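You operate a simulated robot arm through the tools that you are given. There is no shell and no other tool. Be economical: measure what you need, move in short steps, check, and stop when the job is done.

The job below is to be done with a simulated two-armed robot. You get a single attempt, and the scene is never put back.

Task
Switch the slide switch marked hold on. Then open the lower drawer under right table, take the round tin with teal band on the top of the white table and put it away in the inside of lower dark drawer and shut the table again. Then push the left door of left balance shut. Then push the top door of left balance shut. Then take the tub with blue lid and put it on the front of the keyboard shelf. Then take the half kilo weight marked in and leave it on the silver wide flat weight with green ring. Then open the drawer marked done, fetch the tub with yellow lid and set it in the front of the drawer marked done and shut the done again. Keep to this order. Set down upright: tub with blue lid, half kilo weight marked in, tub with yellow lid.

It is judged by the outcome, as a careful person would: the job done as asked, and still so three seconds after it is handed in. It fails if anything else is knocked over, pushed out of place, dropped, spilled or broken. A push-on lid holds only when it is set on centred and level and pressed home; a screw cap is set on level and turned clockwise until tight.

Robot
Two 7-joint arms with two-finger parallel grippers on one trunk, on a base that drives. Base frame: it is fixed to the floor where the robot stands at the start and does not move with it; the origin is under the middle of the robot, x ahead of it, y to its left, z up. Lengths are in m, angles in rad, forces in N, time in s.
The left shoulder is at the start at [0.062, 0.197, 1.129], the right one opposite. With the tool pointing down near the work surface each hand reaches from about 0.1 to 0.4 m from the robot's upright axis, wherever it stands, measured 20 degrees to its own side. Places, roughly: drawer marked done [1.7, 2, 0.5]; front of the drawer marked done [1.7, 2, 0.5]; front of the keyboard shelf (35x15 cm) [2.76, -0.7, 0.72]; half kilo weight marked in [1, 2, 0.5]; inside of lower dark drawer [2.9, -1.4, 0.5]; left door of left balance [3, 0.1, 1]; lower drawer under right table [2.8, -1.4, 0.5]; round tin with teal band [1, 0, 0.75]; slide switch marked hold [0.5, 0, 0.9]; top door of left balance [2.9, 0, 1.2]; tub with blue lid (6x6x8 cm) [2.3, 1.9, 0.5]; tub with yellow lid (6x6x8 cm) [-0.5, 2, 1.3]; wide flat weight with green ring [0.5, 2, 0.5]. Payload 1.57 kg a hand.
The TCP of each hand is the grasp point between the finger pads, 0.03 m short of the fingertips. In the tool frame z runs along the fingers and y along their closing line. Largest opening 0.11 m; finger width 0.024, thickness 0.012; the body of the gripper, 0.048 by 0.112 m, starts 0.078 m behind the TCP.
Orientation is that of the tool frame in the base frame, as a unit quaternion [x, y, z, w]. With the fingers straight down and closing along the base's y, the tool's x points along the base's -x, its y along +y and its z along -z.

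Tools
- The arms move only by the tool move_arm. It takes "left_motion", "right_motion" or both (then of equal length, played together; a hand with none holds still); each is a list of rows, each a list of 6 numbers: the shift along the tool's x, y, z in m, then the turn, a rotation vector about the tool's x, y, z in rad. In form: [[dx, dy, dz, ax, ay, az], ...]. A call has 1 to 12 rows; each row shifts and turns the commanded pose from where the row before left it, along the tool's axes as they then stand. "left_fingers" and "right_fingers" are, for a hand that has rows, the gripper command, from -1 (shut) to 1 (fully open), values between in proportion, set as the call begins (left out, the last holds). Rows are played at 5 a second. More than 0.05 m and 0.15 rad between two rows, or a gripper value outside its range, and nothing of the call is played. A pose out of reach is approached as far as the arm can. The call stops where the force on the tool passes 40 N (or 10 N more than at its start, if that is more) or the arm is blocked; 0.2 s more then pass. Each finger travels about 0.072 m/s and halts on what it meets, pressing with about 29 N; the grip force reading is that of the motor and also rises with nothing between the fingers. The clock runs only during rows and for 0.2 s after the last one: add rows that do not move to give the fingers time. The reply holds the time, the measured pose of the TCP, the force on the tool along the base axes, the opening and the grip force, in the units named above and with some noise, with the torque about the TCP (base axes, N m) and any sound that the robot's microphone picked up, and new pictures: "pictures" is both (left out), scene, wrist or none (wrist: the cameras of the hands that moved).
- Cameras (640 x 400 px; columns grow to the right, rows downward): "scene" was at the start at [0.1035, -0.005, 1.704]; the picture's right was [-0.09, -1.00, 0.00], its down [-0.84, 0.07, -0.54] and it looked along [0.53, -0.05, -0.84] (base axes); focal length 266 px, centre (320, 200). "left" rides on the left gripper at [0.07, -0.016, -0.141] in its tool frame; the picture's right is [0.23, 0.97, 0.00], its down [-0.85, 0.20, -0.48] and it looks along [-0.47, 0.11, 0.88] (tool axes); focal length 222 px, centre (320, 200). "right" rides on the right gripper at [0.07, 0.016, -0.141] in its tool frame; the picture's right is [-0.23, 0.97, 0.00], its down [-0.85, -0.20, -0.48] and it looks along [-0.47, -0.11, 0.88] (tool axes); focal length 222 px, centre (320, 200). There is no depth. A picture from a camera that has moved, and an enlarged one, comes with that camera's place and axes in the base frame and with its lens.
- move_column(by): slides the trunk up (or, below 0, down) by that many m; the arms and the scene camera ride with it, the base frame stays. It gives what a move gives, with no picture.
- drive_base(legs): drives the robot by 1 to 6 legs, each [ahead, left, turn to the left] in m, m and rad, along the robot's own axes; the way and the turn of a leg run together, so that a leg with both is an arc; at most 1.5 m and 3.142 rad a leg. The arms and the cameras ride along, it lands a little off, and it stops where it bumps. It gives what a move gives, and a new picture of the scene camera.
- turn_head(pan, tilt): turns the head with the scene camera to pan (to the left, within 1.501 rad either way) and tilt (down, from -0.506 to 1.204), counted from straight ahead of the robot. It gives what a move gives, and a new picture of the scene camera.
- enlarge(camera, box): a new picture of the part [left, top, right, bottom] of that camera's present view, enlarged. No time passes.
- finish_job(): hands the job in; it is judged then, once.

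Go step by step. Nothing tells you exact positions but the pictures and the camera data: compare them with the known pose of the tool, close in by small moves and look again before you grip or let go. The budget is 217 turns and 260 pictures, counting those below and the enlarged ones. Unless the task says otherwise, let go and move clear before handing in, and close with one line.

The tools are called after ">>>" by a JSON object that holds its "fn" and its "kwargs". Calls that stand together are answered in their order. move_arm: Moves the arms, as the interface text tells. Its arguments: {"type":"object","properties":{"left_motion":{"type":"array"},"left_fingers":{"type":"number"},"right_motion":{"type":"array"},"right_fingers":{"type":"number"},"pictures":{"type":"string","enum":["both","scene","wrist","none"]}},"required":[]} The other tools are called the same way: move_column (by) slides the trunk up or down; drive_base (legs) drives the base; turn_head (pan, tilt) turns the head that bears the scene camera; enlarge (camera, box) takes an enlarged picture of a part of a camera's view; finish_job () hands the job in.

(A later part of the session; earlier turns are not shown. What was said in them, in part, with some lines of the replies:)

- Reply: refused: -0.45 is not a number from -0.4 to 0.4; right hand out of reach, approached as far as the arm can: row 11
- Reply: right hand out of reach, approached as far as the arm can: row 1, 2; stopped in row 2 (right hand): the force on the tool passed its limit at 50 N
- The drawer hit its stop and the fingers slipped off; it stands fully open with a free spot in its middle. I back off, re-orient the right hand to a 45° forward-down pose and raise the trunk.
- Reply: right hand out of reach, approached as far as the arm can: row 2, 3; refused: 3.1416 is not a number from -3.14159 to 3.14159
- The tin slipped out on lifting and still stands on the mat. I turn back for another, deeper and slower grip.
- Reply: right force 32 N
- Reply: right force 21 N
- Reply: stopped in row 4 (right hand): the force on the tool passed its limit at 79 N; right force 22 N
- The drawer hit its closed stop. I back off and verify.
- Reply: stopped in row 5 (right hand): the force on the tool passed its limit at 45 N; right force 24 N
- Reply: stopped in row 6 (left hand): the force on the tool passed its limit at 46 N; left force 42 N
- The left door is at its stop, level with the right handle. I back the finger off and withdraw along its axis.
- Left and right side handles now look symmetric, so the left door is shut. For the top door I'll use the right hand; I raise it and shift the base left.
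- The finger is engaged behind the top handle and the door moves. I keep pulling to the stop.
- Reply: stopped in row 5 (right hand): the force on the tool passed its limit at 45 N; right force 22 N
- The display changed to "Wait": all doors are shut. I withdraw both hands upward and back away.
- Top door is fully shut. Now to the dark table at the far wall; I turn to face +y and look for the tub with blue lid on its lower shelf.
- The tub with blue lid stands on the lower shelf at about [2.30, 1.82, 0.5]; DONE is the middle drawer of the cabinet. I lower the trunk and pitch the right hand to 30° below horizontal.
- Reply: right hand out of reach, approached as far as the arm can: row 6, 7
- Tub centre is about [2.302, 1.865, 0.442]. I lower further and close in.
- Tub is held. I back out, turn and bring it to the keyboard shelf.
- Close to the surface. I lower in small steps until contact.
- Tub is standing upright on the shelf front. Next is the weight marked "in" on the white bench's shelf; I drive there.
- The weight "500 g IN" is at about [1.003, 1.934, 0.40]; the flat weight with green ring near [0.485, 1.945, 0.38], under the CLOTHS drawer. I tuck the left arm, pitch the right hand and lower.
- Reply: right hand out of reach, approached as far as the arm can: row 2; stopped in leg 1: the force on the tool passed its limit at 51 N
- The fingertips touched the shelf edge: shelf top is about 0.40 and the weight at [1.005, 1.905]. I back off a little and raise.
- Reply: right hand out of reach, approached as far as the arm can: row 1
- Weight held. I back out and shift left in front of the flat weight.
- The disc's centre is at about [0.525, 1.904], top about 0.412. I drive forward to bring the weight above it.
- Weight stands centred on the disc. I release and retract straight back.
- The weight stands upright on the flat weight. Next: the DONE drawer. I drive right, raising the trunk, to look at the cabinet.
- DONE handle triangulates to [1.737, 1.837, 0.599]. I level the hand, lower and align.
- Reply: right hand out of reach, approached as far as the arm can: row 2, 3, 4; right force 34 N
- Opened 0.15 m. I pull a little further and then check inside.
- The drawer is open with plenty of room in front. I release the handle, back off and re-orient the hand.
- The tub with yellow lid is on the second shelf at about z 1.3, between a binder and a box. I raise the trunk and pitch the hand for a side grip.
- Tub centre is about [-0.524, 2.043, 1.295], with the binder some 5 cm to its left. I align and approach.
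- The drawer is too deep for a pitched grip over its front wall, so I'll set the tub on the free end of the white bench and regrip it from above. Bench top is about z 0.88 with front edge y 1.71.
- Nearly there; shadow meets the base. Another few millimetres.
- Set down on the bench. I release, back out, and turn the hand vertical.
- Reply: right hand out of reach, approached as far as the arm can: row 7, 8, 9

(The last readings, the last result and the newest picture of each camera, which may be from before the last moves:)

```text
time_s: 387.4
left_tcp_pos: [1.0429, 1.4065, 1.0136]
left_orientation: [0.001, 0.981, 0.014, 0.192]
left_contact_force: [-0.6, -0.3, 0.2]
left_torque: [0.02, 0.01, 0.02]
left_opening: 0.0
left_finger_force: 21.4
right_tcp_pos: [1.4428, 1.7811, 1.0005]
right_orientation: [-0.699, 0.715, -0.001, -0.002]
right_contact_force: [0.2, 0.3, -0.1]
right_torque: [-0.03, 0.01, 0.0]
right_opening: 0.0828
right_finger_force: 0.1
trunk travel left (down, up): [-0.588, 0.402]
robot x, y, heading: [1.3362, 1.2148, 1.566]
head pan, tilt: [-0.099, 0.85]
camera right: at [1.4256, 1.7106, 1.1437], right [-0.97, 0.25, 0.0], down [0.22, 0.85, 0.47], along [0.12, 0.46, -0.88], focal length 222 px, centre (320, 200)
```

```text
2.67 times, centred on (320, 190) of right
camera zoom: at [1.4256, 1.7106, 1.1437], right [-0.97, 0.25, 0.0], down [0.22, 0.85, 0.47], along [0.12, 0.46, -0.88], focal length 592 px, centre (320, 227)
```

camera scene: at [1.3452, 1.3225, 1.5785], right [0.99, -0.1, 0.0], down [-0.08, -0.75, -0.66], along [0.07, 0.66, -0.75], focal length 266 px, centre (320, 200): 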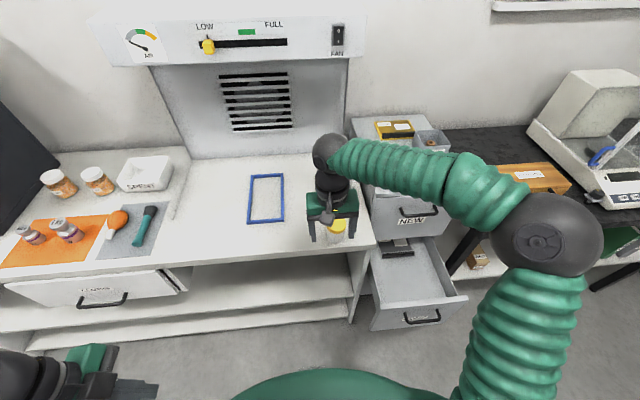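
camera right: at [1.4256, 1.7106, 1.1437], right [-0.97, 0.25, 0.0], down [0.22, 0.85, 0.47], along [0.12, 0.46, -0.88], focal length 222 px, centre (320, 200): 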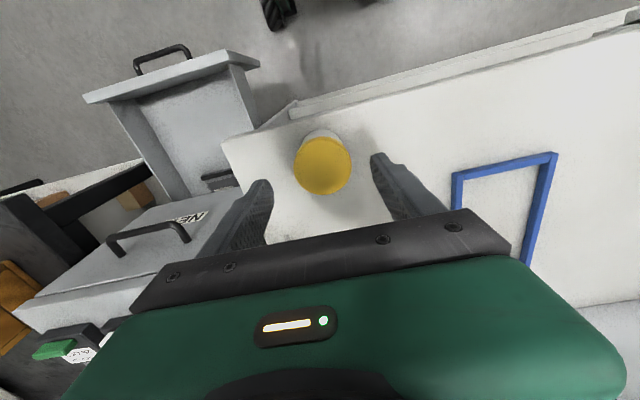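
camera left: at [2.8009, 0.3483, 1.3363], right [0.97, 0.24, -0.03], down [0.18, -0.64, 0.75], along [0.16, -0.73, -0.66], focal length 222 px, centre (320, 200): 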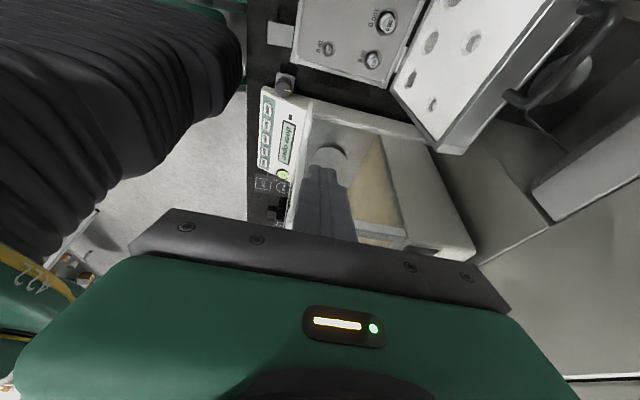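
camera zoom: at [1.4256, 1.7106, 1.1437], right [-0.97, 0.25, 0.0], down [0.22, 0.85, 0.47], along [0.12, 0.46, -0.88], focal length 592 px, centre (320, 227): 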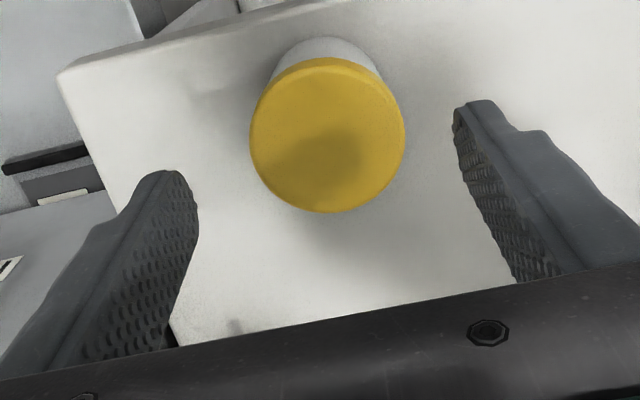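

>>> {"fn": "move_arm", "kwargs": {"right_motion": [[-0.0035, 0, 0.03, 0, 0, 0], [0, 0, 0.03, 0, 0, 0], [0, 0, 0.02, 0, 0, 0], [0, 0, 0.014, 0, 0, 0], [0, 0, 0, 0, 0, 0]], "pictures": "none"}}

>>> {"fn": "move_arm", "kwargs": {"right_motion": [[0, 0, 0, 0, 0, 0], [0, 0, 0, 0, 0, 0], [0, 0, 0, 0, 0, 0], [0, 0, 0, 0, 0, 0]], "right_fingers": -1, "pictures": "wrist"}}

```text
time_s: 388.6
left_tcp_pos: [1.0427, 1.4066, 1.0147]
left_orientation: [0.001, 0.981, 0.013, 0.192]
left_contact_force: [0.0, 0.4, -0.9]
left_torque: [-0.03, 0.01, 0.05]
left_opening: 0.0001
left_finger_force: 21.6
right_tcp_pos: [1.442, 1.7831, 0.9087]
right_orientation: [-0.7, 0.715, -0.001, -0.002]
right_contact_force: [-1.4, 0.7, 0.1]
right_torque: [0.02, 0.01, -0.01]
right_opening: 0.0825
right_finger_force: 0.1
trunk travel left (down, up): [-0.588, 0.402]
robot x, y, heading: [1.3401, 1.2128, 1.567]
head pan, tilt: [-0.099, 0.85]
```

```text
time_s: 389.6
left_tcp_pos: [1.0423, 1.4066, 1.0142]
left_orientation: [0.001, 0.981, 0.014, 0.192]
left_contact_force: [-0.6, -0.1, 0.2]
left_torque: [0.0, -0.01, 0.01]
left_opening: 0.0001
left_finger_force: 20.9
right_tcp_pos: [1.442, 1.7836, 0.9081]
right_orientation: [-0.7, 0.715, -0.002, -0.002]
right_contact_force: [0.0, 0.3, 0.2]
right_torque: [0.01, 0.02, -0.01]
right_opening: 0.0586
right_finger_force: 29.4
trunk travel left (down, up): [-0.588, 0.402]
robot x, y, heading: [1.337, 1.2104, 1.571]
head pan, tilt: [-0.099, 0.85]
camera right: at [1.4248, 1.7147, 1.0499], right [-0.97, 0.25, 0.0], down [0.22, 0.85, 0.47], along [0.12, 0.46, -0.88], focal length 222 px, centre (320, 200)
```

right: 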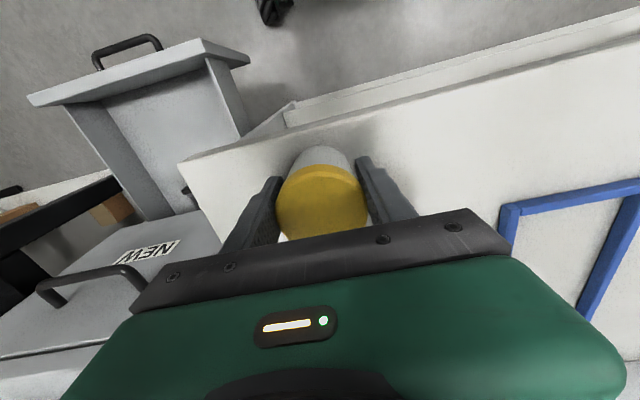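

>>> {"fn": "move_arm", "kwargs": {"right_motion": [[0, 0, -0.005, 0, 0, 0], [0, 0, -0.01, 0, 0, 0], [0, 0, -0.015, 0, 0, 0], [0, 0, -0.02, 0, 0, 0], [0, 0, -0.02, 0, 0, 0], [0, 0, 0, 0, 0, 0]], "pictures": "wrist"}}

```text
time_s: 391.0
left_tcp_pos: [1.0414, 1.4075, 1.0132]
left_orientation: [0.001, 0.981, 0.014, 0.192]
left_contact_force: [-0.9, -0.5, -0.7]
left_torque: [-0.01, 0.02, 0.02]
left_opening: 0.0001
left_finger_force: 21.7
right_tcp_pos: [1.4419, 1.7831, 0.9779]
right_orientation: [-0.7, 0.714, -0.002, -0.003]
right_contact_force: [-0.5, 0.1, -1.1]
right_torque: [-0.02, 0.03, 0.0]
right_opening: 0.0588
right_finger_force: 28.8
trunk travel left (down, up): [-0.588, 0.402]
robot x, y, heading: [1.3369, 1.2097, 1.563]
head pan, tilt: [-0.099, 0.85]
camera right: at [1.4244, 1.7143, 1.1198], right [-0.97, 0.25, 0.0], down [0.22, 0.85, 0.47], along [0.12, 0.46, -0.88], focal length 222 px, centre (320, 200)
```

right: 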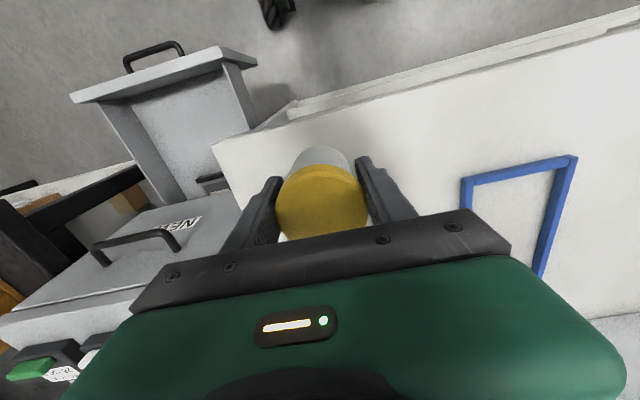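

>>> {"fn": "drive_base", "kwargs": {"legs": [[-0.1, 0, 0.005], [0, -0.285, 0]]}}

>>> {"fn": "enlarge", "kwargs": {"camera": "right", "box": [0, 0, 640, 400]}}

>>> {"fn": "enlarge", "kwargs": {"camera": "scene", "box": [220, 140, 420, 300]}}

```text
time_s: 393.7
left_tcp_pos: [1.3209, 1.3084, 1.0118]
left_orientation: [-0.004, 0.981, 0.015, 0.196]
left_contact_force: [-0.6, -0.7, -0.7]
left_torque: [0.0, -0.02, -0.02]
left_opening: 0.0003
left_finger_force: 21.0
right_tcp_pos: [1.7171, 1.6856, 0.9795]
right_orientation: [-0.702, 0.712, -0.004, 0.001]
right_contact_force: [0.6, 0.5, -1.1]
right_torque: [-0.01, -0.1, -0.02]
right_opening: 0.0586
right_finger_force: 29.0
trunk travel left (down, up): [-0.588, 0.402]
robot x, y, heading: [1.6277, 1.1149, 1.574]
head pan, tilt: [-0.099, 0.85]
camera scene: at [1.6171, 1.2263, 1.5784], right [1.0, -0.09, 0.01], down [-0.06, -0.75, -0.66], along [0.07, 0.66, -0.75], focal length 266 px, centre (320, 200)
```

scene: 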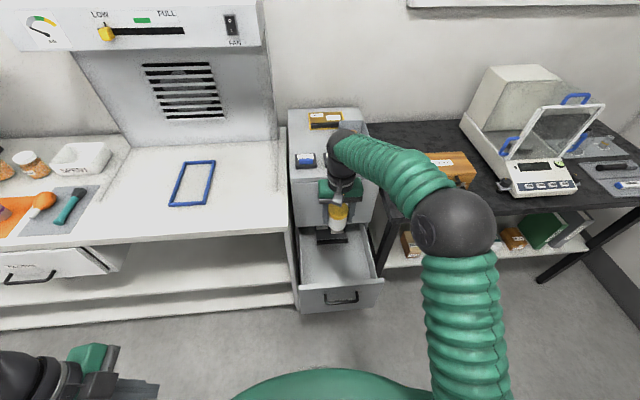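

```text
1.00 times, centred on (320, 200) of right (not enlarged: the box is as wide or as high as the picture)
camera zoom: at [1.6993, 1.6172, 1.1204], right [-0.97, 0.24, -0.01], down [0.21, 0.85, 0.48], along [0.12, 0.46, -0.88], focal length 222 px, centre (320, 200)
```

zoom: 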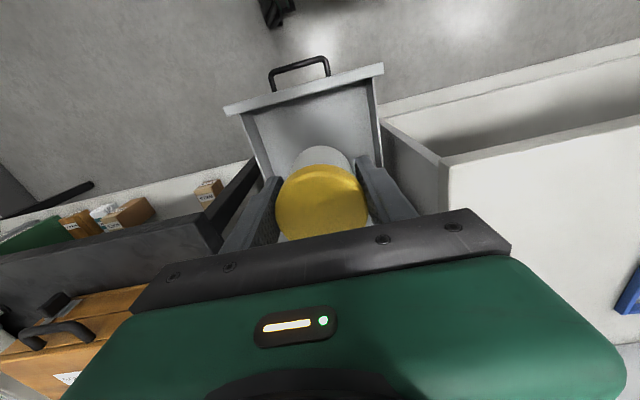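

```text
2.50 times, centred on (320, 220) of scene
camera zoom: at [1.6171, 1.2263, 1.5784], right [1.0, -0.09, 0.01], down [-0.06, -0.75, -0.66], along [0.07, 0.66, -0.75], focal length 664 px, centre (320, 150)
```

zoom: 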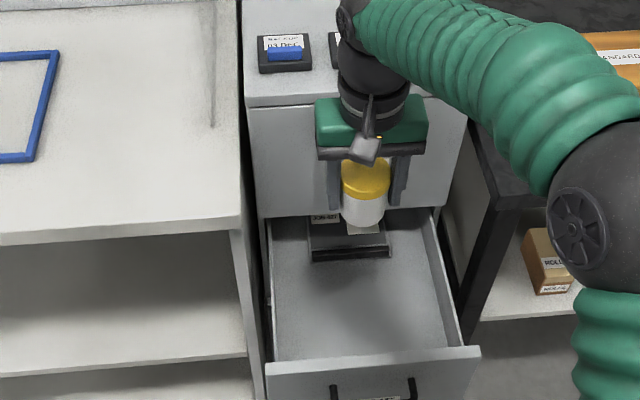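

Interior of the drawer spans x 1.61–1.85, inner front wall y 1.64. I move the tub over y 1.735, then lower with the trunk.

>>> {"fn": "drive_base", "kwargs": {"legs": [[0.05, -0.012, 0]]}}

>>> {"fn": "move_column", "kwargs": {"by": -0.25}}

>>> {"fn": "enlarge", "kwargs": {"camera": "scene", "box": [220, 140, 420, 300]}}

>>> {"fn": "enlarge", "kwargs": {"camera": "right", "box": [0, 0, 640, 400]}}

```text
time_s: 394.6
left_tcp_pos: [1.3394, 1.3527, 1.0144]
left_orientation: [-0.004, 0.981, 0.016, 0.191]
left_contact_force: [0.8, -0.2, 0.5]
left_torque: [0.03, 0.02, -0.01]
left_opening: 0.0
left_finger_force: 21.3
right_tcp_pos: [1.7347, 1.7314, 0.98]
right_orientation: [-0.703, 0.711, 0.001, 0.0]
right_contact_force: [-0.6, -0.2, -2.1]
right_torque: [-0.01, -0.03, -0.01]
right_opening: 0.0588
right_finger_force: 29.2
trunk travel left (down, up): [-0.588, 0.402]
robot x, y, heading: [1.6324, 1.1634, 1.577]
head pan, tilt: [-0.099, 0.85]
camera scene: at [1.6395, 1.2694, 1.579], right [1.0, -0.09, 0.0], down [-0.07, -0.75, -0.66], along [0.06, 0.66, -0.75], focal length 266 px, centre (320, 200)
```

scene: 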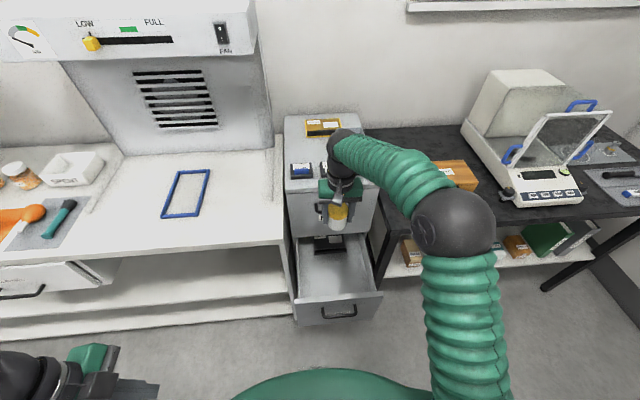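

```text
time_s: 397.2
left_tcp_pos: [1.3415, 1.3554, 0.7651]
left_orientation: [-0.004, 0.981, 0.015, 0.192]
left_contact_force: [-0.7, 0.4, 0.1]
left_torque: [0.04, 0.0, 0.0]
left_opening: 0.0001
left_finger_force: 20.9
right_tcp_pos: [1.7365, 1.7348, 0.7291]
right_orientation: [-0.703, 0.711, 0.0, -0.002]
right_contact_force: [-0.5, 0.9, -2.1]
right_torque: [-0.03, 0.01, 0.0]
right_opening: 0.0584
right_finger_force: 29.2
trunk travel left (down, up): [-0.338, 0.652]
robot x, y, heading: [1.632, 1.1669, 1.578]
head pan, tilt: [-0.099, 0.85]
```

```text
2.50 times, centred on (320, 220) of scene
camera zoom: at [1.6433, 1.2755, 1.3285], right [1.0, -0.09, 0.0], down [-0.07, -0.75, -0.66], along [0.06, 0.66, -0.75], focal length 664 px, centre (320, 150)
```

zoom: 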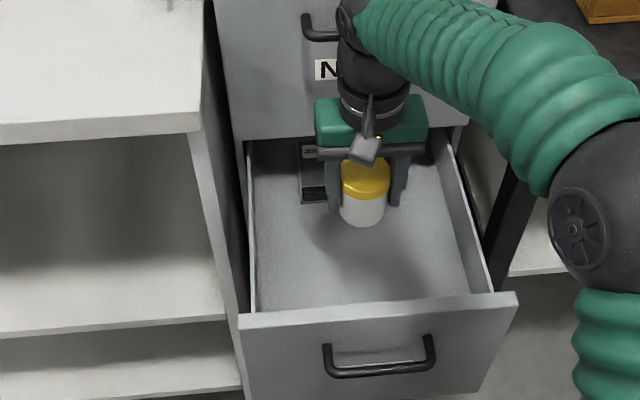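

```text
1.00 times, centred on (320, 200) of right (not enlarged: the box is as wide or as high as the picture)
camera zoom: at [1.7206, 1.6659, 0.8701], right [-0.97, 0.24, 0.0], down [0.21, 0.85, 0.47], along [0.11, 0.46, -0.88], focal length 222 px, centre (320, 200)
```

zoom: 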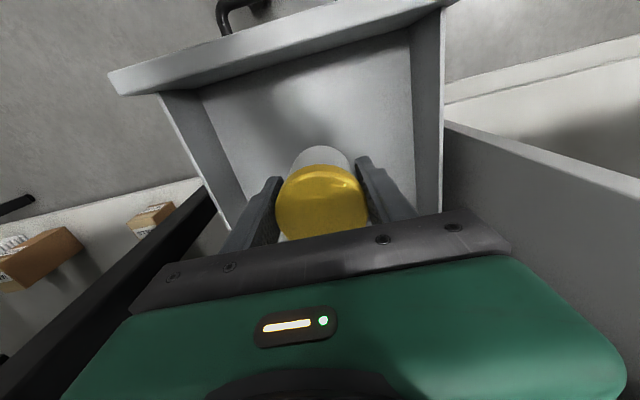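

>>> {"fn": "move_column", "kwargs": {"by": -0.12}}

>>> {"fn": "enlarge", "kwargs": {"camera": "scene", "box": [240, 160, 400, 300]}}

>>> {"fn": "enlarge", "kwargs": {"camera": "right", "box": [0, 0, 640, 400]}}

```text
time_s: 398.7
left_tcp_pos: [1.3412, 1.3563, 0.6451]
left_orientation: [-0.004, 0.981, 0.015, 0.192]
left_contact_force: [0.5, 1.4, 0.3]
left_torque: [-0.01, -0.02, -0.03]
left_opening: 0.0001
left_finger_force: 20.9
right_tcp_pos: [1.7371, 1.7349, 0.6081]
right_orientation: [-0.703, 0.711, 0.001, -0.003]
right_contact_force: [0.0, -0.6, -0.8]
right_torque: [0.0, -0.02, -0.01]
right_opening: 0.0587
right_finger_force: 28.9
trunk travel left (down, up): [-0.218, 0.772]
robot x, y, heading: [1.6352, 1.1667, 1.581]
head pan, tilt: [-0.099, 0.85]
```

```text
2.86 times, centred on (320, 230) of scene
camera zoom: at [1.6434, 1.2753, 1.2085], right [1.0, -0.09, 0.0], down [-0.07, -0.75, -0.66], along [0.06, 0.66, -0.75], focal length 759 px, centre (320, 114)
```

zoom: 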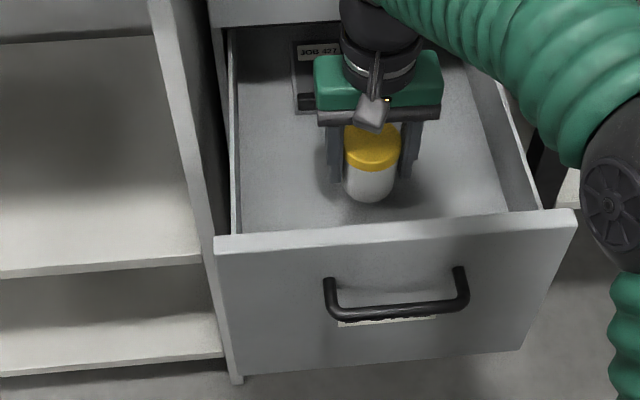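

```text
1.00 times, centred on (320, 200) of right (not enlarged: the box is as wide or as high as the picture)
camera zoom: at [1.7207, 1.6658, 0.7502], right [-0.97, 0.24, 0.0], down [0.21, 0.85, 0.47], along [0.11, 0.46, -0.88], focal length 222 px, centre (320, 200)
```

zoom: 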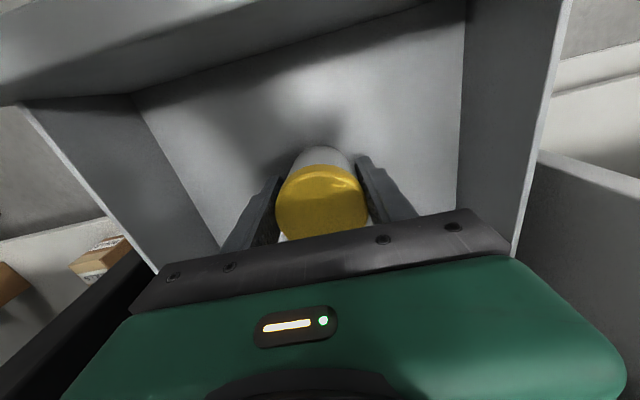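

>>> {"fn": "move_arm", "kwargs": {"right_motion": [[0, 0, 0.01, 0, 0, 0], [0, 0, 0.01, 0, 0, 0], [0, 0, 0.006, 0, 0, 0], [0, 0, 0, 0, 0, 0]], "pictures": "wrist"}}

>>> {"fn": "move_arm", "kwargs": {"right_motion": [[0, 0, 0.004, 0, 0, 0], [0, 0, 0.004, 0, 0, 0], [0, 0, 0, 0, 0, 0]], "pictures": "none"}}

```text
time_s: 399.7
left_tcp_pos: [1.3418, 1.3554, 0.6449]
left_orientation: [-0.004, 0.981, 0.015, 0.192]
left_contact_force: [1.2, 0.7, -0.6]
left_torque: [-0.04, 0.03, 0.01]
left_opening: 0.0003
left_finger_force: 21.4
right_tcp_pos: [1.737, 1.7349, 0.5832]
right_orientation: [-0.704, 0.711, 0.001, -0.002]
right_contact_force: [0.0, 1.2, 6.9]
right_torque: [-0.06, -0.11, 0.04]
right_opening: 0.0586
right_finger_force: 29.6
trunk travel left (down, up): [-0.218, 0.772]
robot x, y, heading: [1.635, 1.1643, 1.578]
head pan, tilt: [-0.099, 0.85]
camera right: at [1.7206, 1.6656, 0.7248], right [-0.97, 0.24, 0.0], down [0.21, 0.85, 0.48], along [0.11, 0.46, -0.88], focal length 222 px, centre (320, 200)
```

right: 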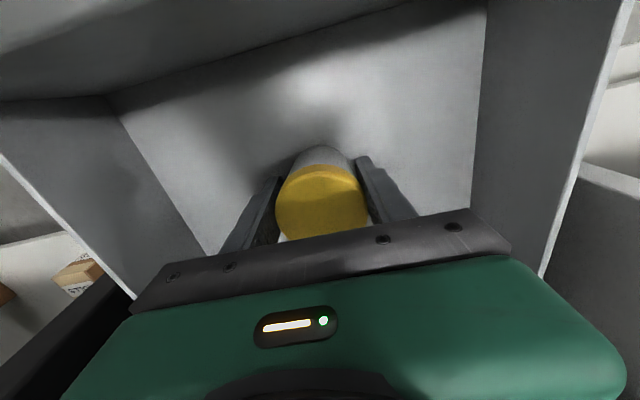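

```text
time_s: 400.5
left_tcp_pos: [1.3411, 1.3545, 0.646]
left_orientation: [-0.004, 0.981, 0.015, 0.192]
left_contact_force: [0.4, 0.8, -0.1]
left_torque: [-0.05, 0.0, -0.01]
left_opening: 0.0
left_finger_force: 21.8
right_tcp_pos: [1.7366, 1.7335, 0.5769]
right_orientation: [-0.703, 0.711, 0.002, -0.002]
right_contact_force: [0.4, 1.0, 23.6]
right_torque: [0.12, -0.04, -0.07]
right_opening: 0.0584
right_finger_force: 29.1
trunk travel left (down, up): [-0.218, 0.772]
robot x, y, heading: [1.6375, 1.1678, 1.574]
head pan, tilt: [-0.099, 0.85]
```

The tub stands on the drawer floor. I open the fingers and lift away.

>>> {"fn": "move_arm", "kwargs": {"right_motion": [[0, 0, -0.004, 0, 0, 0], [0, 0, 0, 0, 0, 0]], "pictures": "none"}}

>>> {"fn": "move_arm", "kwargs": {"right_motion": [[0, 0, 0, 0, 0, 0], [0, 0, 0, 0, 0, 0], [0, 0, -0.01, 0, 0, 0], [0, 0, -0.03, 0, 0, 0], [0, 0, -0.04, 0, 0, 0], [0, 0, -0.04, 0, 0, 0], [0, 0, 0, 0, 0, 0]], "right_fingers": 0.4, "pictures": "wrist"}}

>>> {"fn": "move_column", "kwargs": {"by": 0.12}}

>>> {"fn": "drive_base", "kwargs": {"legs": [[-0.3, 0, 0]]}}

>>> {"fn": "enlarge", "kwargs": {"camera": "scene", "box": [240, 120, 420, 260]}}

```text
time_s: 401.1
left_tcp_pos: [1.341, 1.3555, 0.6455]
left_orientation: [-0.004, 0.981, 0.014, 0.191]
left_contact_force: [-0.2, -0.1, -0.6]
left_torque: [-0.01, -0.04, -0.04]
left_opening: 0.0
left_finger_force: 21.2
right_tcp_pos: [1.7377, 1.734, 0.5763]
right_orientation: [-0.704, 0.711, -0.001, -0.004]
right_contact_force: [-1.2, -0.1, 1.1]
right_torque: [0.03, 0.04, 0.02]
right_opening: 0.0586
right_finger_force: 29.7
trunk travel left (down, up): [-0.218, 0.772]
robot x, y, heading: [1.6372, 1.1637, 1.574]
head pan, tilt: [-0.099, 0.85]
```

```text
time_s: 402.7
left_tcp_pos: [1.3421, 1.3552, 0.644]
left_orientation: [-0.004, 0.981, 0.015, 0.191]
left_contact_force: [0.0, -0.1, 0.1]
left_torque: [-0.07, 0.03, 0.03]
left_opening: 0.0001
left_finger_force: 20.9
right_tcp_pos: [1.7384, 1.7331, 0.6988]
right_orientation: [-0.703, 0.711, -0.001, -0.003]
right_contact_force: [0.0, -0.6, 0.1]
right_torque: [-0.03, -0.01, -0.02]
right_opening: 0.0768
right_finger_force: 0.1
trunk travel left (down, up): [-0.218, 0.772]
robot x, y, heading: [1.6367, 1.1655, 1.576]
head pan, tilt: [-0.099, 0.85]
camera right: at [1.7214, 1.6638, 0.8395], right [-0.97, 0.24, 0.0], down [0.21, 0.85, 0.47], along [0.11, 0.46, -0.88], focal length 222 px, centre (320, 200)
```

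right: 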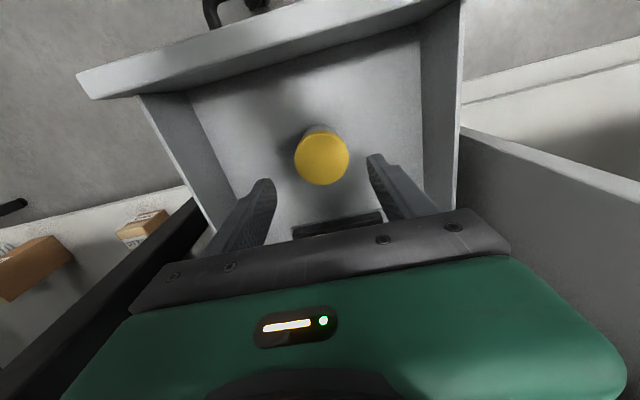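

```text
time_s: 404.2
left_tcp_pos: [1.3404, 1.3557, 0.7642]
left_orientation: [-0.004, 0.981, 0.014, 0.192]
left_contact_force: [0.0, 0.1, 0.3]
left_torque: [-0.03, -0.03, 0.02]
left_opening: 0.0001
left_finger_force: 21.5
right_tcp_pos: [1.7388, 1.7325, 0.8167]
right_orientation: [-0.703, 0.711, -0.001, -0.004]
right_contact_force: [0.6, 1.1, -0.7]
right_torque: [-0.02, 0.02, 0.02]
right_opening: 0.0772
right_finger_force: 0.1
trunk travel left (down, up): [-0.338, 0.652]
robot x, y, heading: [1.6378, 1.169, 1.581]
head pan, tilt: [-0.099, 0.85]
```

```text
time_s: 406.3
left_tcp_pos: [1.3437, 1.0559, 0.7645]
left_orientation: [-0.005, 0.981, 0.015, 0.191]
left_contact_force: [-0.1, 0.1, 0.9]
left_torque: [0.0, -0.03, 0.05]
left_opening: 0.0004
left_finger_force: 21.2
right_tcp_pos: [1.739, 1.4323, 0.8183]
right_orientation: [-0.703, 0.711, 0.0, -0.002]
right_contact_force: [0.5, -0.2, 0.3]
right_torque: [0.01, -0.01, -0.03]
right_opening: 0.0774
right_finger_force: 0.1
trunk travel left (down, up): [-0.338, 0.652]
robot x, y, heading: [1.6383, 0.863, 1.581]
head pan, tilt: [-0.099, 0.85]
camera scene: at [1.6451, 0.9751, 1.3285], right [1.0, -0.09, 0.0], down [-0.07, -0.75, -0.66], along [0.06, 0.66, -0.75], focal length 266 px, centre (320, 200)
```

scene: 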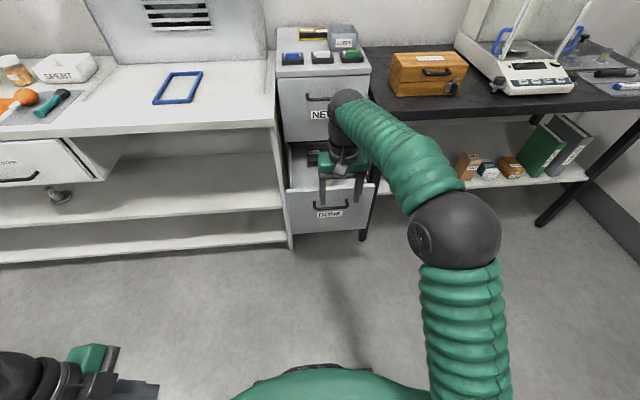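

```text
2.86 times, centred on (330, 190) of scene
camera zoom: at [1.6451, 0.9751, 1.3285], right [1.0, -0.09, 0.0], down [-0.07, -0.75, -0.66], along [0.06, 0.66, -0.75], focal length 759 px, centre (291, 229)
```

zoom: 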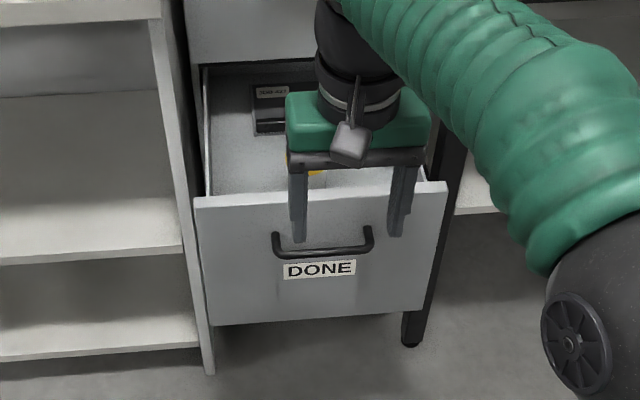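

Tub with yellow lid stands upright in the drawer. Now I close the fingers, point the hand forward and push the drawer shut below its handle.

>>> {"fn": "move_arm", "kwargs": {"right_motion": [[-0.025, 0, 0, 0, 0, 0], [-0.025, 0, 0, 0, -0.14, 0], [0, 0, 0, 0, -0.14, 0], [0, 0, 0, 0, -0.14, 0], [0, 0, 0, 0, -0.14, 0], [0, 0, 0, 0, -0.14, 0], [0, 0, 0, 0, -0.14, 0], [0, 0, 0, 0, -0.14, 0], [0, 0, 0, 0, -0.14, 0], [0, 0, 0, 0, -0.14, 0], [0, 0, 0, 0, 0, 0]], "right_fingers": -1, "pictures": "none"}}

>>> {"fn": "enlarge", "kwargs": {"camera": "scene", "box": [240, 120, 420, 260]}}

```text
time_s: 408.2
left_tcp_pos: [1.3476, 1.0539, 0.767]
left_orientation: [-0.004, 0.982, 0.016, 0.19]
left_contact_force: [0.5, 0.5, -0.5]
left_torque: [0.02, 0.05, 0.03]
left_opening: 0.0
left_finger_force: 21.3
right_tcp_pos: [1.9415, 1.4812, 0.8447]
right_orientation: [-0.467, 0.733, 0.324, 0.373]
right_contact_force: [0.9, -0.6, 0.9]
right_torque: [0.01, 0.0, 0.01]
right_opening: 0.0
right_finger_force: 21.8
trunk travel left (down, up): [-0.338, 0.652]
robot x, y, heading: [1.64, 0.8665, 1.577]
head pan, tilt: [-0.099, 0.85]
stopped in row 9 (right hand): the arm was blocked; the commanded pose is now the measured one
```

```text
2.86 times, centred on (330, 190) of scene
camera zoom: at [1.6505, 0.9736, 1.3291], right [1.0, -0.09, 0.0], down [-0.07, -0.75, -0.66], along [0.06, 0.66, -0.75], focal length 759 px, centre (291, 229)
```

zoom: 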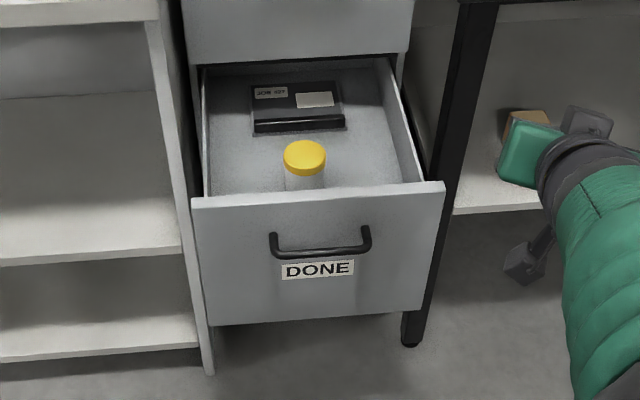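

>>> {"fn": "turn_head", "kwargs": {"pan": -0.3, "tilt": 0.85}}

```text
time_s: 408.9
left_tcp_pos: [1.3443, 1.0554, 0.7655]
left_orientation: [-0.004, 0.981, 0.015, 0.191]
left_contact_force: [0.0, -0.6, 0.8]
left_torque: [0.01, 0.02, 0.01]
left_opening: 0.0
left_finger_force: 21.9
right_tcp_pos: [1.939, 1.4832, 0.8439]
right_orientation: [-0.469, 0.732, 0.325, 0.372]
right_contact_force: [-0.6, -0.7, 0.1]
right_torque: [0.01, 0.02, -0.02]
right_opening: 0.0
right_finger_force: 21.0
trunk travel left (down, up): [-0.338, 0.652]
robot x, y, heading: [1.643, 0.864, 1.58]
head pan, tilt: [-0.3, 0.85]
camera scene: at [1.662, 0.9726, 1.3285], right [0.96, -0.29, 0.0], down [-0.22, -0.72, -0.66], along [0.19, 0.63, -0.75], focal length 266 px, centre (320, 200)
```

scene: 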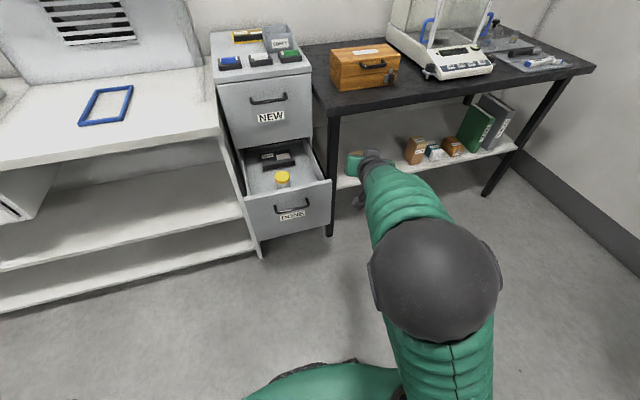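

The arm ended in a sideways but free pose that still points forward and down. I'll use it: shift left, lower so the fingertips face the drawer front just above its handle.

>>> {"fn": "move_column", "kwargs": {"by": -0.212}}

>>> {"fn": "drive_base", "kwargs": {"legs": [[0, 0.2, -0.008]]}}

>>> {"fn": "enlarge", "kwargs": {"camera": "scene", "box": [280, 120, 460, 260]}}

>>> {"fn": "enlarge", "kwargs": {"camera": "right", "box": [0, 0, 640, 400]}}

```text
time_s: 411.2
left_tcp_pos: [1.3438, 1.0553, 0.553]
left_orientation: [-0.005, 0.981, 0.015, 0.191]
left_contact_force: [0.0, 0.7, -1.2]
left_torque: [-0.06, -0.03, 0.01]
left_opening: 0.0
left_finger_force: 21.2
right_tcp_pos: [1.9375, 1.4814, 0.6318]
right_orientation: [-0.469, 0.732, 0.324, 0.373]
right_contact_force: [-0.2, 0.1, 0.4]
right_torque: [0.02, 0.0, 0.03]
right_opening: 0.0
right_finger_force: 21.5
trunk travel left (down, up): [-0.126, 0.864]
robot x, y, heading: [1.6387, 0.8669, 1.577]
head pan, tilt: [-0.3, 0.85]
```

```text
time_s: 412.8
left_tcp_pos: [1.146, 1.0586, 0.5537]
left_orientation: [0.001, 0.982, 0.015, 0.189]
left_contact_force: [-0.7, -0.2, -0.3]
left_torque: [-0.04, -0.01, 0.05]
left_opening: 0.0
left_finger_force: 21.4
right_tcp_pos: [1.7465, 1.479, 0.6325]
right_orientation: [-0.464, 0.736, 0.321, 0.374]
right_contact_force: [0.6, 0.5, 0.3]
right_torque: [-0.03, 0.02, 0.01]
right_opening: 0.0001
right_finger_force: 21.0
trunk travel left (down, up): [-0.126, 0.864]
robot x, y, heading: [1.4419, 0.8659, 1.571]
head pan, tilt: [-0.3, 0.85]
camera scene: at [1.4643, 0.9715, 1.1168], right [0.95, -0.3, 0.0], down [-0.23, -0.72, -0.66], along [0.2, 0.63, -0.75], focal length 266 px, centre (320, 200)
```

scene: 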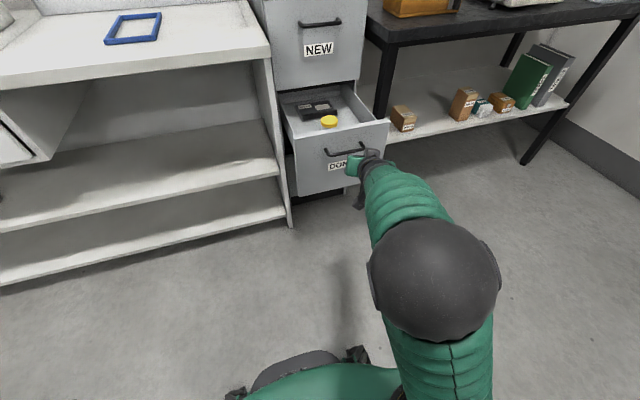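

```text
2.86 times, centred on (370, 190) of scene
camera zoom: at [1.4643, 0.9715, 1.1168], right [0.95, -0.3, 0.0], down [-0.23, -0.72, -0.66], along [0.2, 0.63, -0.75], focal length 759 px, centre (177, 229)
```

zoom: 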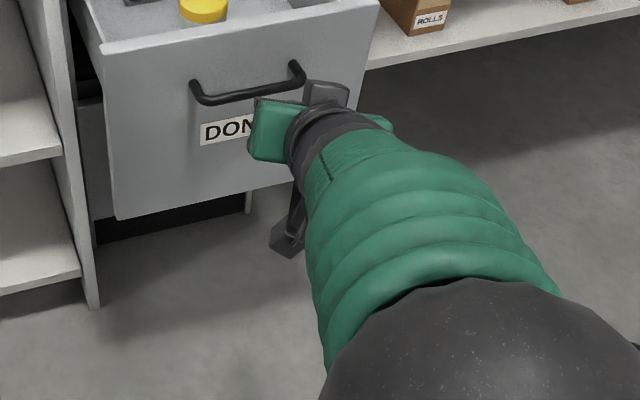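

```text
1.00 times, centred on (320, 200) of right (not enlarged: the box is as wide or as high as the picture)
camera zoom: at [1.675, 1.3371, 0.6473], right [-0.83, 0.45, 0.32], down [0.31, -0.09, 0.95], along [0.46, 0.89, -0.07], focal length 222 px, centre (320, 200)
```

zoom: 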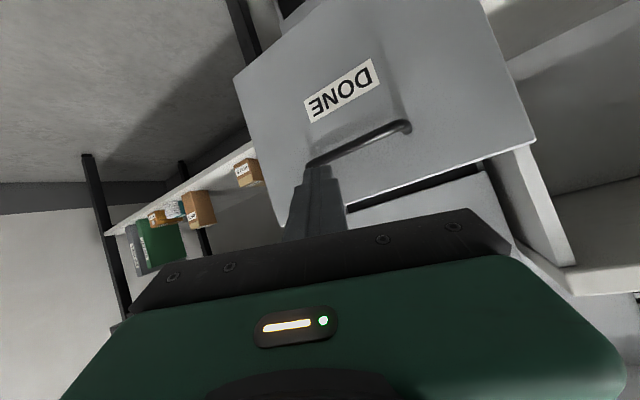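

>>> {"fn": "drive_base", "kwargs": {"legs": [[0.22, -0.01, 0]]}}

>>> {"fn": "enlarge", "kwargs": {"camera": "scene", "box": [260, 100, 440, 240]}}

```text
time_s: 414.4
left_tcp_pos: [1.1561, 1.2776, 0.5539]
left_orientation: [0.001, 0.981, 0.014, 0.191]
left_contact_force: [1.2, 0.7, -0.5]
left_torque: [0.02, 0.01, 0.0]
left_opening: 0.0001
left_finger_force: 21.3
right_tcp_pos: [1.757, 1.6973, 0.633]
right_orientation: [-0.464, 0.735, 0.322, 0.375]
right_contact_force: [0.6, 0.4, -0.3]
right_torque: [0.03, 0.0, 0.0]
right_opening: 0.0
right_finger_force: 21.6
trunk travel left (down, up): [-0.126, 0.864]
robot x, y, heading: [1.4491, 1.0852, 1.565]
head pan, tilt: [-0.3, 0.85]
camera scene: at [1.4723, 1.1908, 1.1164], right [0.95, -0.3, 0.0], down [-0.22, -0.72, -0.66], along [0.2, 0.63, -0.75], focal length 266 px, centre (320, 200)
```

scene: 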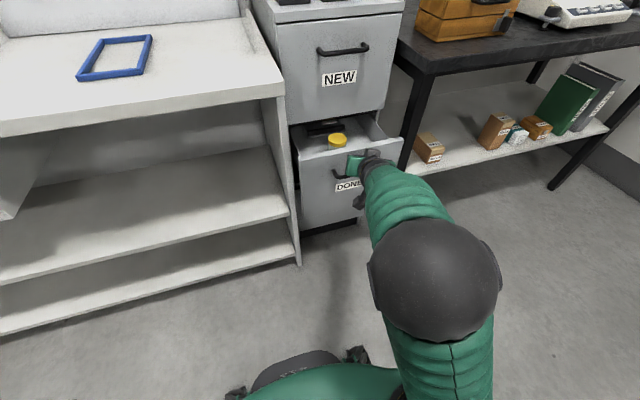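

```text
2.86 times, centred on (350, 170) of scene
camera zoom: at [1.4723, 1.1908, 1.1164], right [0.95, -0.3, 0.0], down [-0.22, -0.72, -0.66], along [0.2, 0.63, -0.75], focal length 759 px, centre (234, 286)
```

zoom: 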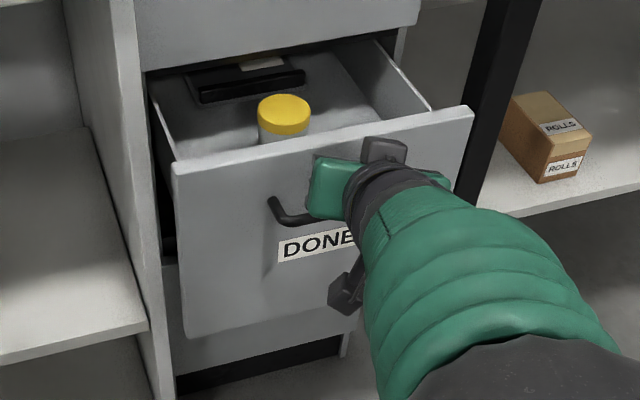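

>>> {"fn": "drive_base", "kwargs": {"legs": [[0.1, 0, 0]]}}

>>> {"fn": "enlarge", "kwargs": {"camera": "scene", "box": [260, 100, 440, 240]}}

```text
time_s: 415.6
left_tcp_pos: [1.1555, 1.377, 0.553]
left_orientation: [0.001, 0.982, 0.014, 0.191]
left_contact_force: [-0.5, -0.3, 0.0]
left_torque: [-0.01, 0.01, -0.02]
left_opening: 0.0002
left_finger_force: 21.1
right_tcp_pos: [1.7552, 1.7968, 0.6324]
right_orientation: [-0.463, 0.736, 0.321, 0.375]
right_contact_force: [-0.2, -0.4, 0.5]
right_torque: [0.0, -0.01, 0.01]
right_opening: 0.0
right_finger_force: 21.2
trunk travel left (down, up): [-0.126, 0.864]
robot x, y, heading: [1.4545, 1.1818, 1.564]
head pan, tilt: [-0.3, 0.85]
camera scene: at [1.4725, 1.2911, 1.1164], right [0.95, -0.3, 0.0], down [-0.22, -0.72, -0.66], along [0.2, 0.63, -0.75], focal length 266 px, centre (320, 200)
```

scene: 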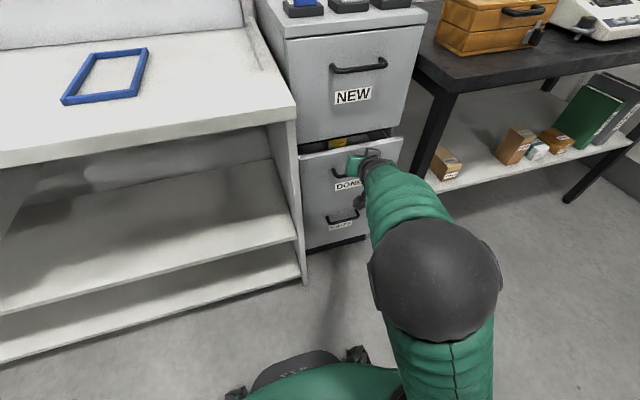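

```text
2.86 times, centred on (350, 170) of scene
camera zoom: at [1.4725, 1.2911, 1.1164], right [0.95, -0.3, 0.0], down [-0.22, -0.72, -0.66], along [0.2, 0.63, -0.75], focal length 759 px, centre (234, 286)
```

zoom: 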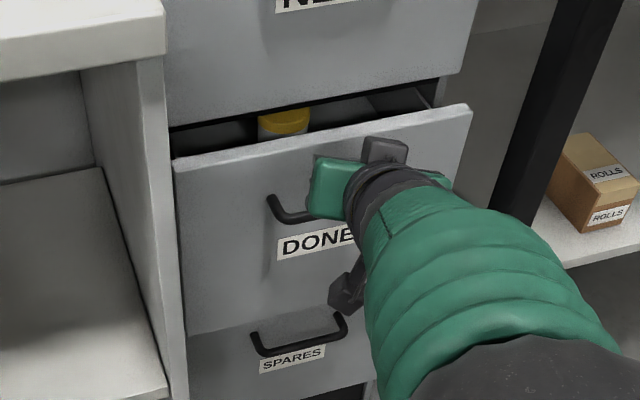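

>>> {"fn": "move_arm", "kwargs": {"right_motion": [[-0.0066, 0.0055, 0.0123, 0, 0, 0], [-0.0066, 0.0055, 0.0123, 0, 0, 0], [-0.0066, 0.0055, 0.0123, 0, 0, 0], [-0.0044, 0.0037, 0.0082, 0, 0, 0], [-0.0044, 0.0037, 0.0082, 0, 0, 0], [-0.0044, 0.0037, 0.0082, 0, 0, 0]], "pictures": "none"}}

>>> {"fn": "enlarge", "kwargs": {"camera": "scene", "box": [260, 100, 440, 240]}}

```text
time_s: 416.6
left_tcp_pos: [1.1549, 1.3742, 0.5539]
left_orientation: [0.001, 0.981, 0.017, 0.192]
left_contact_force: [0.3, -0.2, -0.7]
left_torque: [-0.01, 0.04, 0.0]
left_opening: 0.0
left_finger_force: 21.3
right_tcp_pos: [1.756, 1.8441, 0.633]
right_orientation: [-0.463, 0.738, 0.317, 0.375]
right_contact_force: [-4.6, -24.3, 10.9]
right_torque: [0.19, 0.01, 0.13]
right_opening: 0.0001
right_finger_force: 21.5
trunk travel left (down, up): [-0.126, 0.864]
robot x, y, heading: [1.448, 1.1821, 1.57]
head pan, tilt: [-0.3, 0.85]
stopped in row 5 (right hand): the force on the tool passed its limit at 52 N (the readings are from after the stop); the commanded pose is now the measured one
```

```text
2.86 times, centred on (350, 170) of scene
camera zoom: at [1.47, 1.2852, 1.1173], right [0.95, -0.3, 0.0], down [-0.22, -0.71, -0.66], along [0.2, 0.63, -0.75], focal length 759 px, centre (234, 286)
```

zoom: 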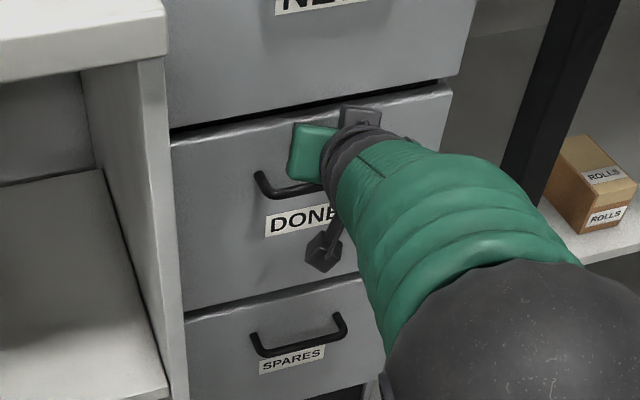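

>>> {"fn": "drive_base", "kwargs": {"legs": [[-0.25, 0, 0]]}}

>>> {"fn": "turn_head", "kwargs": {"pan": -0.35, "tilt": 0.65}}

>>> {"fn": "enlarge", "kwargs": {"camera": "scene", "box": [220, 80, 400, 240]}}

```text
time_s: 418.4
left_tcp_pos: [1.1561, 1.1242, 0.5531]
left_orientation: [0.0, 0.982, 0.016, 0.191]
left_contact_force: [-0.7, 0.2, 0.0]
left_torque: [-0.02, -0.03, 0.0]
left_opening: 0.0
left_finger_force: 20.8
right_tcp_pos: [1.7543, 1.5965, 0.6292]
right_orientation: [-0.464, 0.738, 0.315, 0.374]
right_contact_force: [-0.6, 0.4, -0.4]
right_torque: [-0.01, 0.0, -0.03]
right_opening: 0.0
right_finger_force: 21.4
trunk travel left (down, up): [-0.126, 0.864]
robot x, y, heading: [1.4487, 0.9317, 1.57]
head pan, tilt: [-0.3, 0.85]
camera scene: at [1.4717, 1.0387, 1.1165], right [0.95, -0.3, 0.0], down [-0.22, -0.72, -0.66], along [0.2, 0.63, -0.75], focal length 266 px, centre (320, 200)
```

scene: 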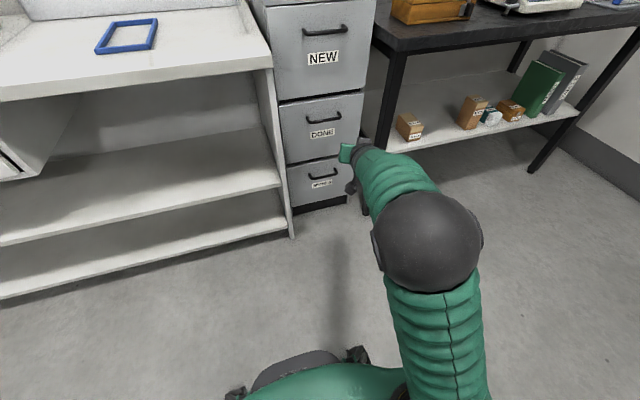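

```text
time_s: 419.2
left_tcp_pos: [1.1554, 1.1244, 0.5533]
left_orientation: [0.0, 0.982, 0.016, 0.191]
left_contact_force: [0.3, 0.3, -0.5]
left_torque: [0.0, 0.02, 0.0]
left_opening: 0.0
left_finger_force: 21.2
right_tcp_pos: [1.755, 1.5961, 0.6298]
right_orientation: [-0.465, 0.738, 0.316, 0.373]
right_contact_force: [0.0, 0.2, 1.0]
right_torque: [-0.01, -0.01, 0.0]
right_opening: 0.0
right_finger_force: 21.3
trunk travel left (down, up): [-0.126, 0.864]
robot x, y, heading: [1.447, 0.9338, 1.567]
head pan, tilt: [-0.351, 0.649]
camera scene: at [1.4784, 1.0459, 1.133], right [0.94, -0.35, 0.0], down [-0.21, -0.57, -0.8], along [0.28, 0.75, -0.61], focal length 266 px, centre (320, 200)
```

scene: 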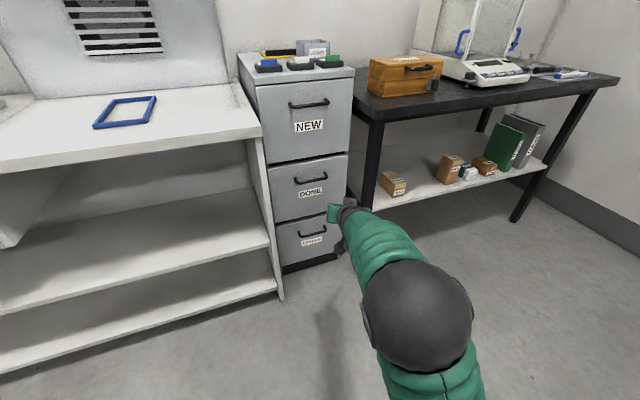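

```text
2.50 times, centred on (310, 160) of scene
camera zoom: at [1.4784, 1.0459, 1.133], right [0.94, -0.35, 0.0], down [-0.21, -0.57, -0.8], along [0.28, 0.75, -0.61], focal length 664 px, centre (345, 300)
```

zoom: 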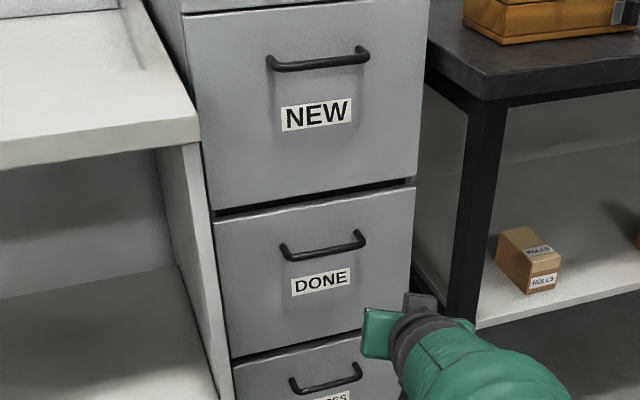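

It looks shut, but the first drawer had rebounded slightly after such a push, so I press gently once more.

>>> {"fn": "drive_base", "kwargs": {"legs": [[0.215, 0, 0]]}}

>>> {"fn": "move_arm", "kwargs": {"right_motion": [[-0.0044, 0.0037, 0.0082, 0, 0, 0], [-0.0044, 0.0037, 0.0082, 0, 0, 0], [-0.0022, 0.0018, 0.0041, 0, 0, 0], [-0.0022, 0.0018, 0.0041, 0, 0, 0], [-0.0022, 0.0018, 0.0041, 0, 0, 0], [-0.0022, 0.0018, 0.0041, 0, 0, 0], [-0.0022, 0.0018, 0.0041, 0, 0, 0], [-0.0022, 0.0018, 0.0041, 0, 0, 0], [-0.0022, 0.0018, 0.0041, 0, 0, 0]], "pictures": "none"}}

>>> {"fn": "drive_base", "kwargs": {"legs": [[-0.2, 0, 0]]}}

>>> {"fn": "enlarge", "kwargs": {"camera": "scene", "box": [220, 80, 400, 240]}}

```text
time_s: 420.8
left_tcp_pos: [1.1551, 1.3373, 0.5544]
left_orientation: [0.001, 0.982, 0.015, 0.19]
left_contact_force: [-0.7, -0.9, -1.2]
left_torque: [-0.03, -0.01, -0.02]
left_opening: 0.0001
left_finger_force: 20.8
right_tcp_pos: [1.7561, 1.8097, 0.6286]
right_orientation: [-0.465, 0.738, 0.316, 0.373]
right_contact_force: [0.7, 0.0, -0.3]
right_torque: [-0.01, 0.0, 0.01]
right_opening: 0.0002
right_finger_force: 21.6
trunk travel left (down, up): [-0.126, 0.864]
robot x, y, heading: [1.4461, 1.1424, 1.571]
head pan, tilt: [-0.351, 0.649]
camera scene: at [1.4788, 1.2593, 1.133], right [0.94, -0.35, 0.0], down [-0.21, -0.57, -0.8], along [0.28, 0.75, -0.61], focal length 266 px, centre (320, 200)
```

scene: 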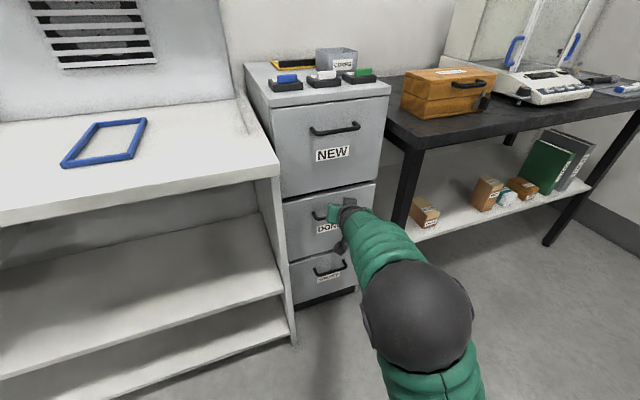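

```text
time_s: 422.3
left_tcp_pos: [1.1554, 1.334, 0.5547]
left_orientation: [0.002, 0.981, 0.018, 0.192]
left_contact_force: [-0.3, -0.7, -0.7]
left_torque: [0.01, -0.01, -0.02]
left_opening: 0.0
left_finger_force: 21.5
right_tcp_pos: [1.7558, 1.8419, 0.6287]
right_orientation: [-0.465, 0.739, 0.313, 0.374]
right_contact_force: [-4.5, -23.3, 10.3]
right_torque: [0.23, -0.01, 0.1]
right_opening: 0.0001
right_finger_force: 21.8
trunk travel left (down, up): [-0.126, 0.864]
robot x, y, heading: [1.4479, 1.1452, 1.566]
head pan, tilt: [-0.351, 0.649]
stopped in row 7 (right hand): the force on the tool passed its limit at 47 N (the readings are from after the stop); the commanded pose is now the measured one
```

```text
time_s: 423.9
left_tcp_pos: [1.1548, 1.133, 0.553]
left_orientation: [0.001, 0.981, 0.016, 0.191]
left_contact_force: [0.7, -0.8, 0.4]
left_torque: [0.01, -0.01, -0.01]
left_opening: 0.0001
left_finger_force: 21.3
right_tcp_pos: [1.757, 1.6432, 0.6259]
right_orientation: [-0.466, 0.74, 0.312, 0.371]
right_contact_force: [-0.5, 0.1, 0.1]
right_torque: [0.03, 0.07, 0.01]
right_opening: 0.0
right_finger_force: 21.5
trunk travel left (down, up): [-0.126, 0.864]
robot x, y, heading: [1.4476, 0.9393, 1.57]
head pan, tilt: [-0.351, 0.649]
camera scene: at [1.4783, 1.0545, 1.1331], right [0.94, -0.35, 0.0], down [-0.21, -0.57, -0.8], along [0.28, 0.75, -0.61], focal length 266 px, centre (320, 200)
```

scene: 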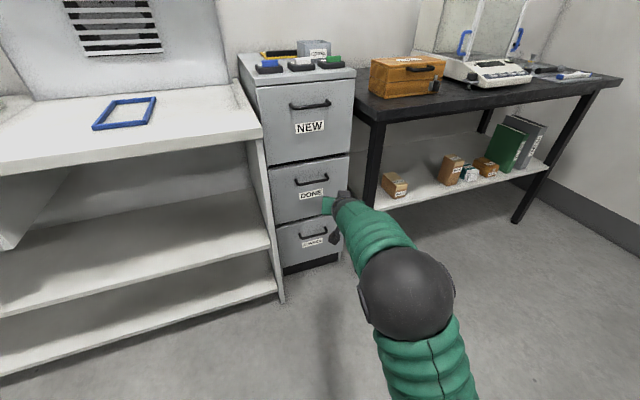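

```text
2.50 times, centred on (310, 160) of scene
camera zoom: at [1.4783, 1.0545, 1.1331], right [0.94, -0.35, 0.0], down [-0.21, -0.57, -0.8], along [0.28, 0.75, -0.61], focal length 664 px, centre (345, 300)
```

zoom: 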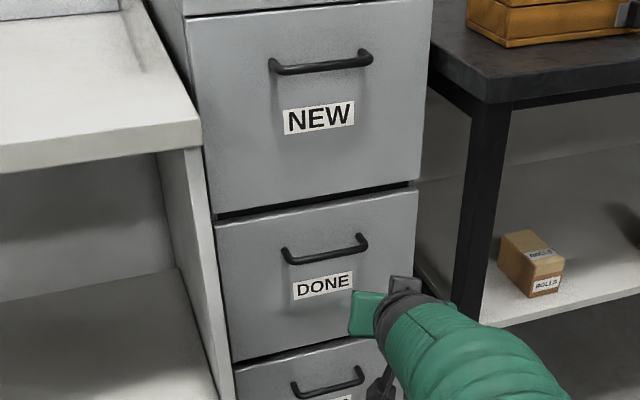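

The DONE drawer is now flush, with the same gap as its neighbours. Every step was carried out in order and the hands are clear, so I hand the job in.

>>> {"fn": "finish_job", "kwargs": {}}

```text
The job is handed in.
```

I did every step in the order you gave and handed the job in. I checked each result in the pictures, and the hands were clear at the end.
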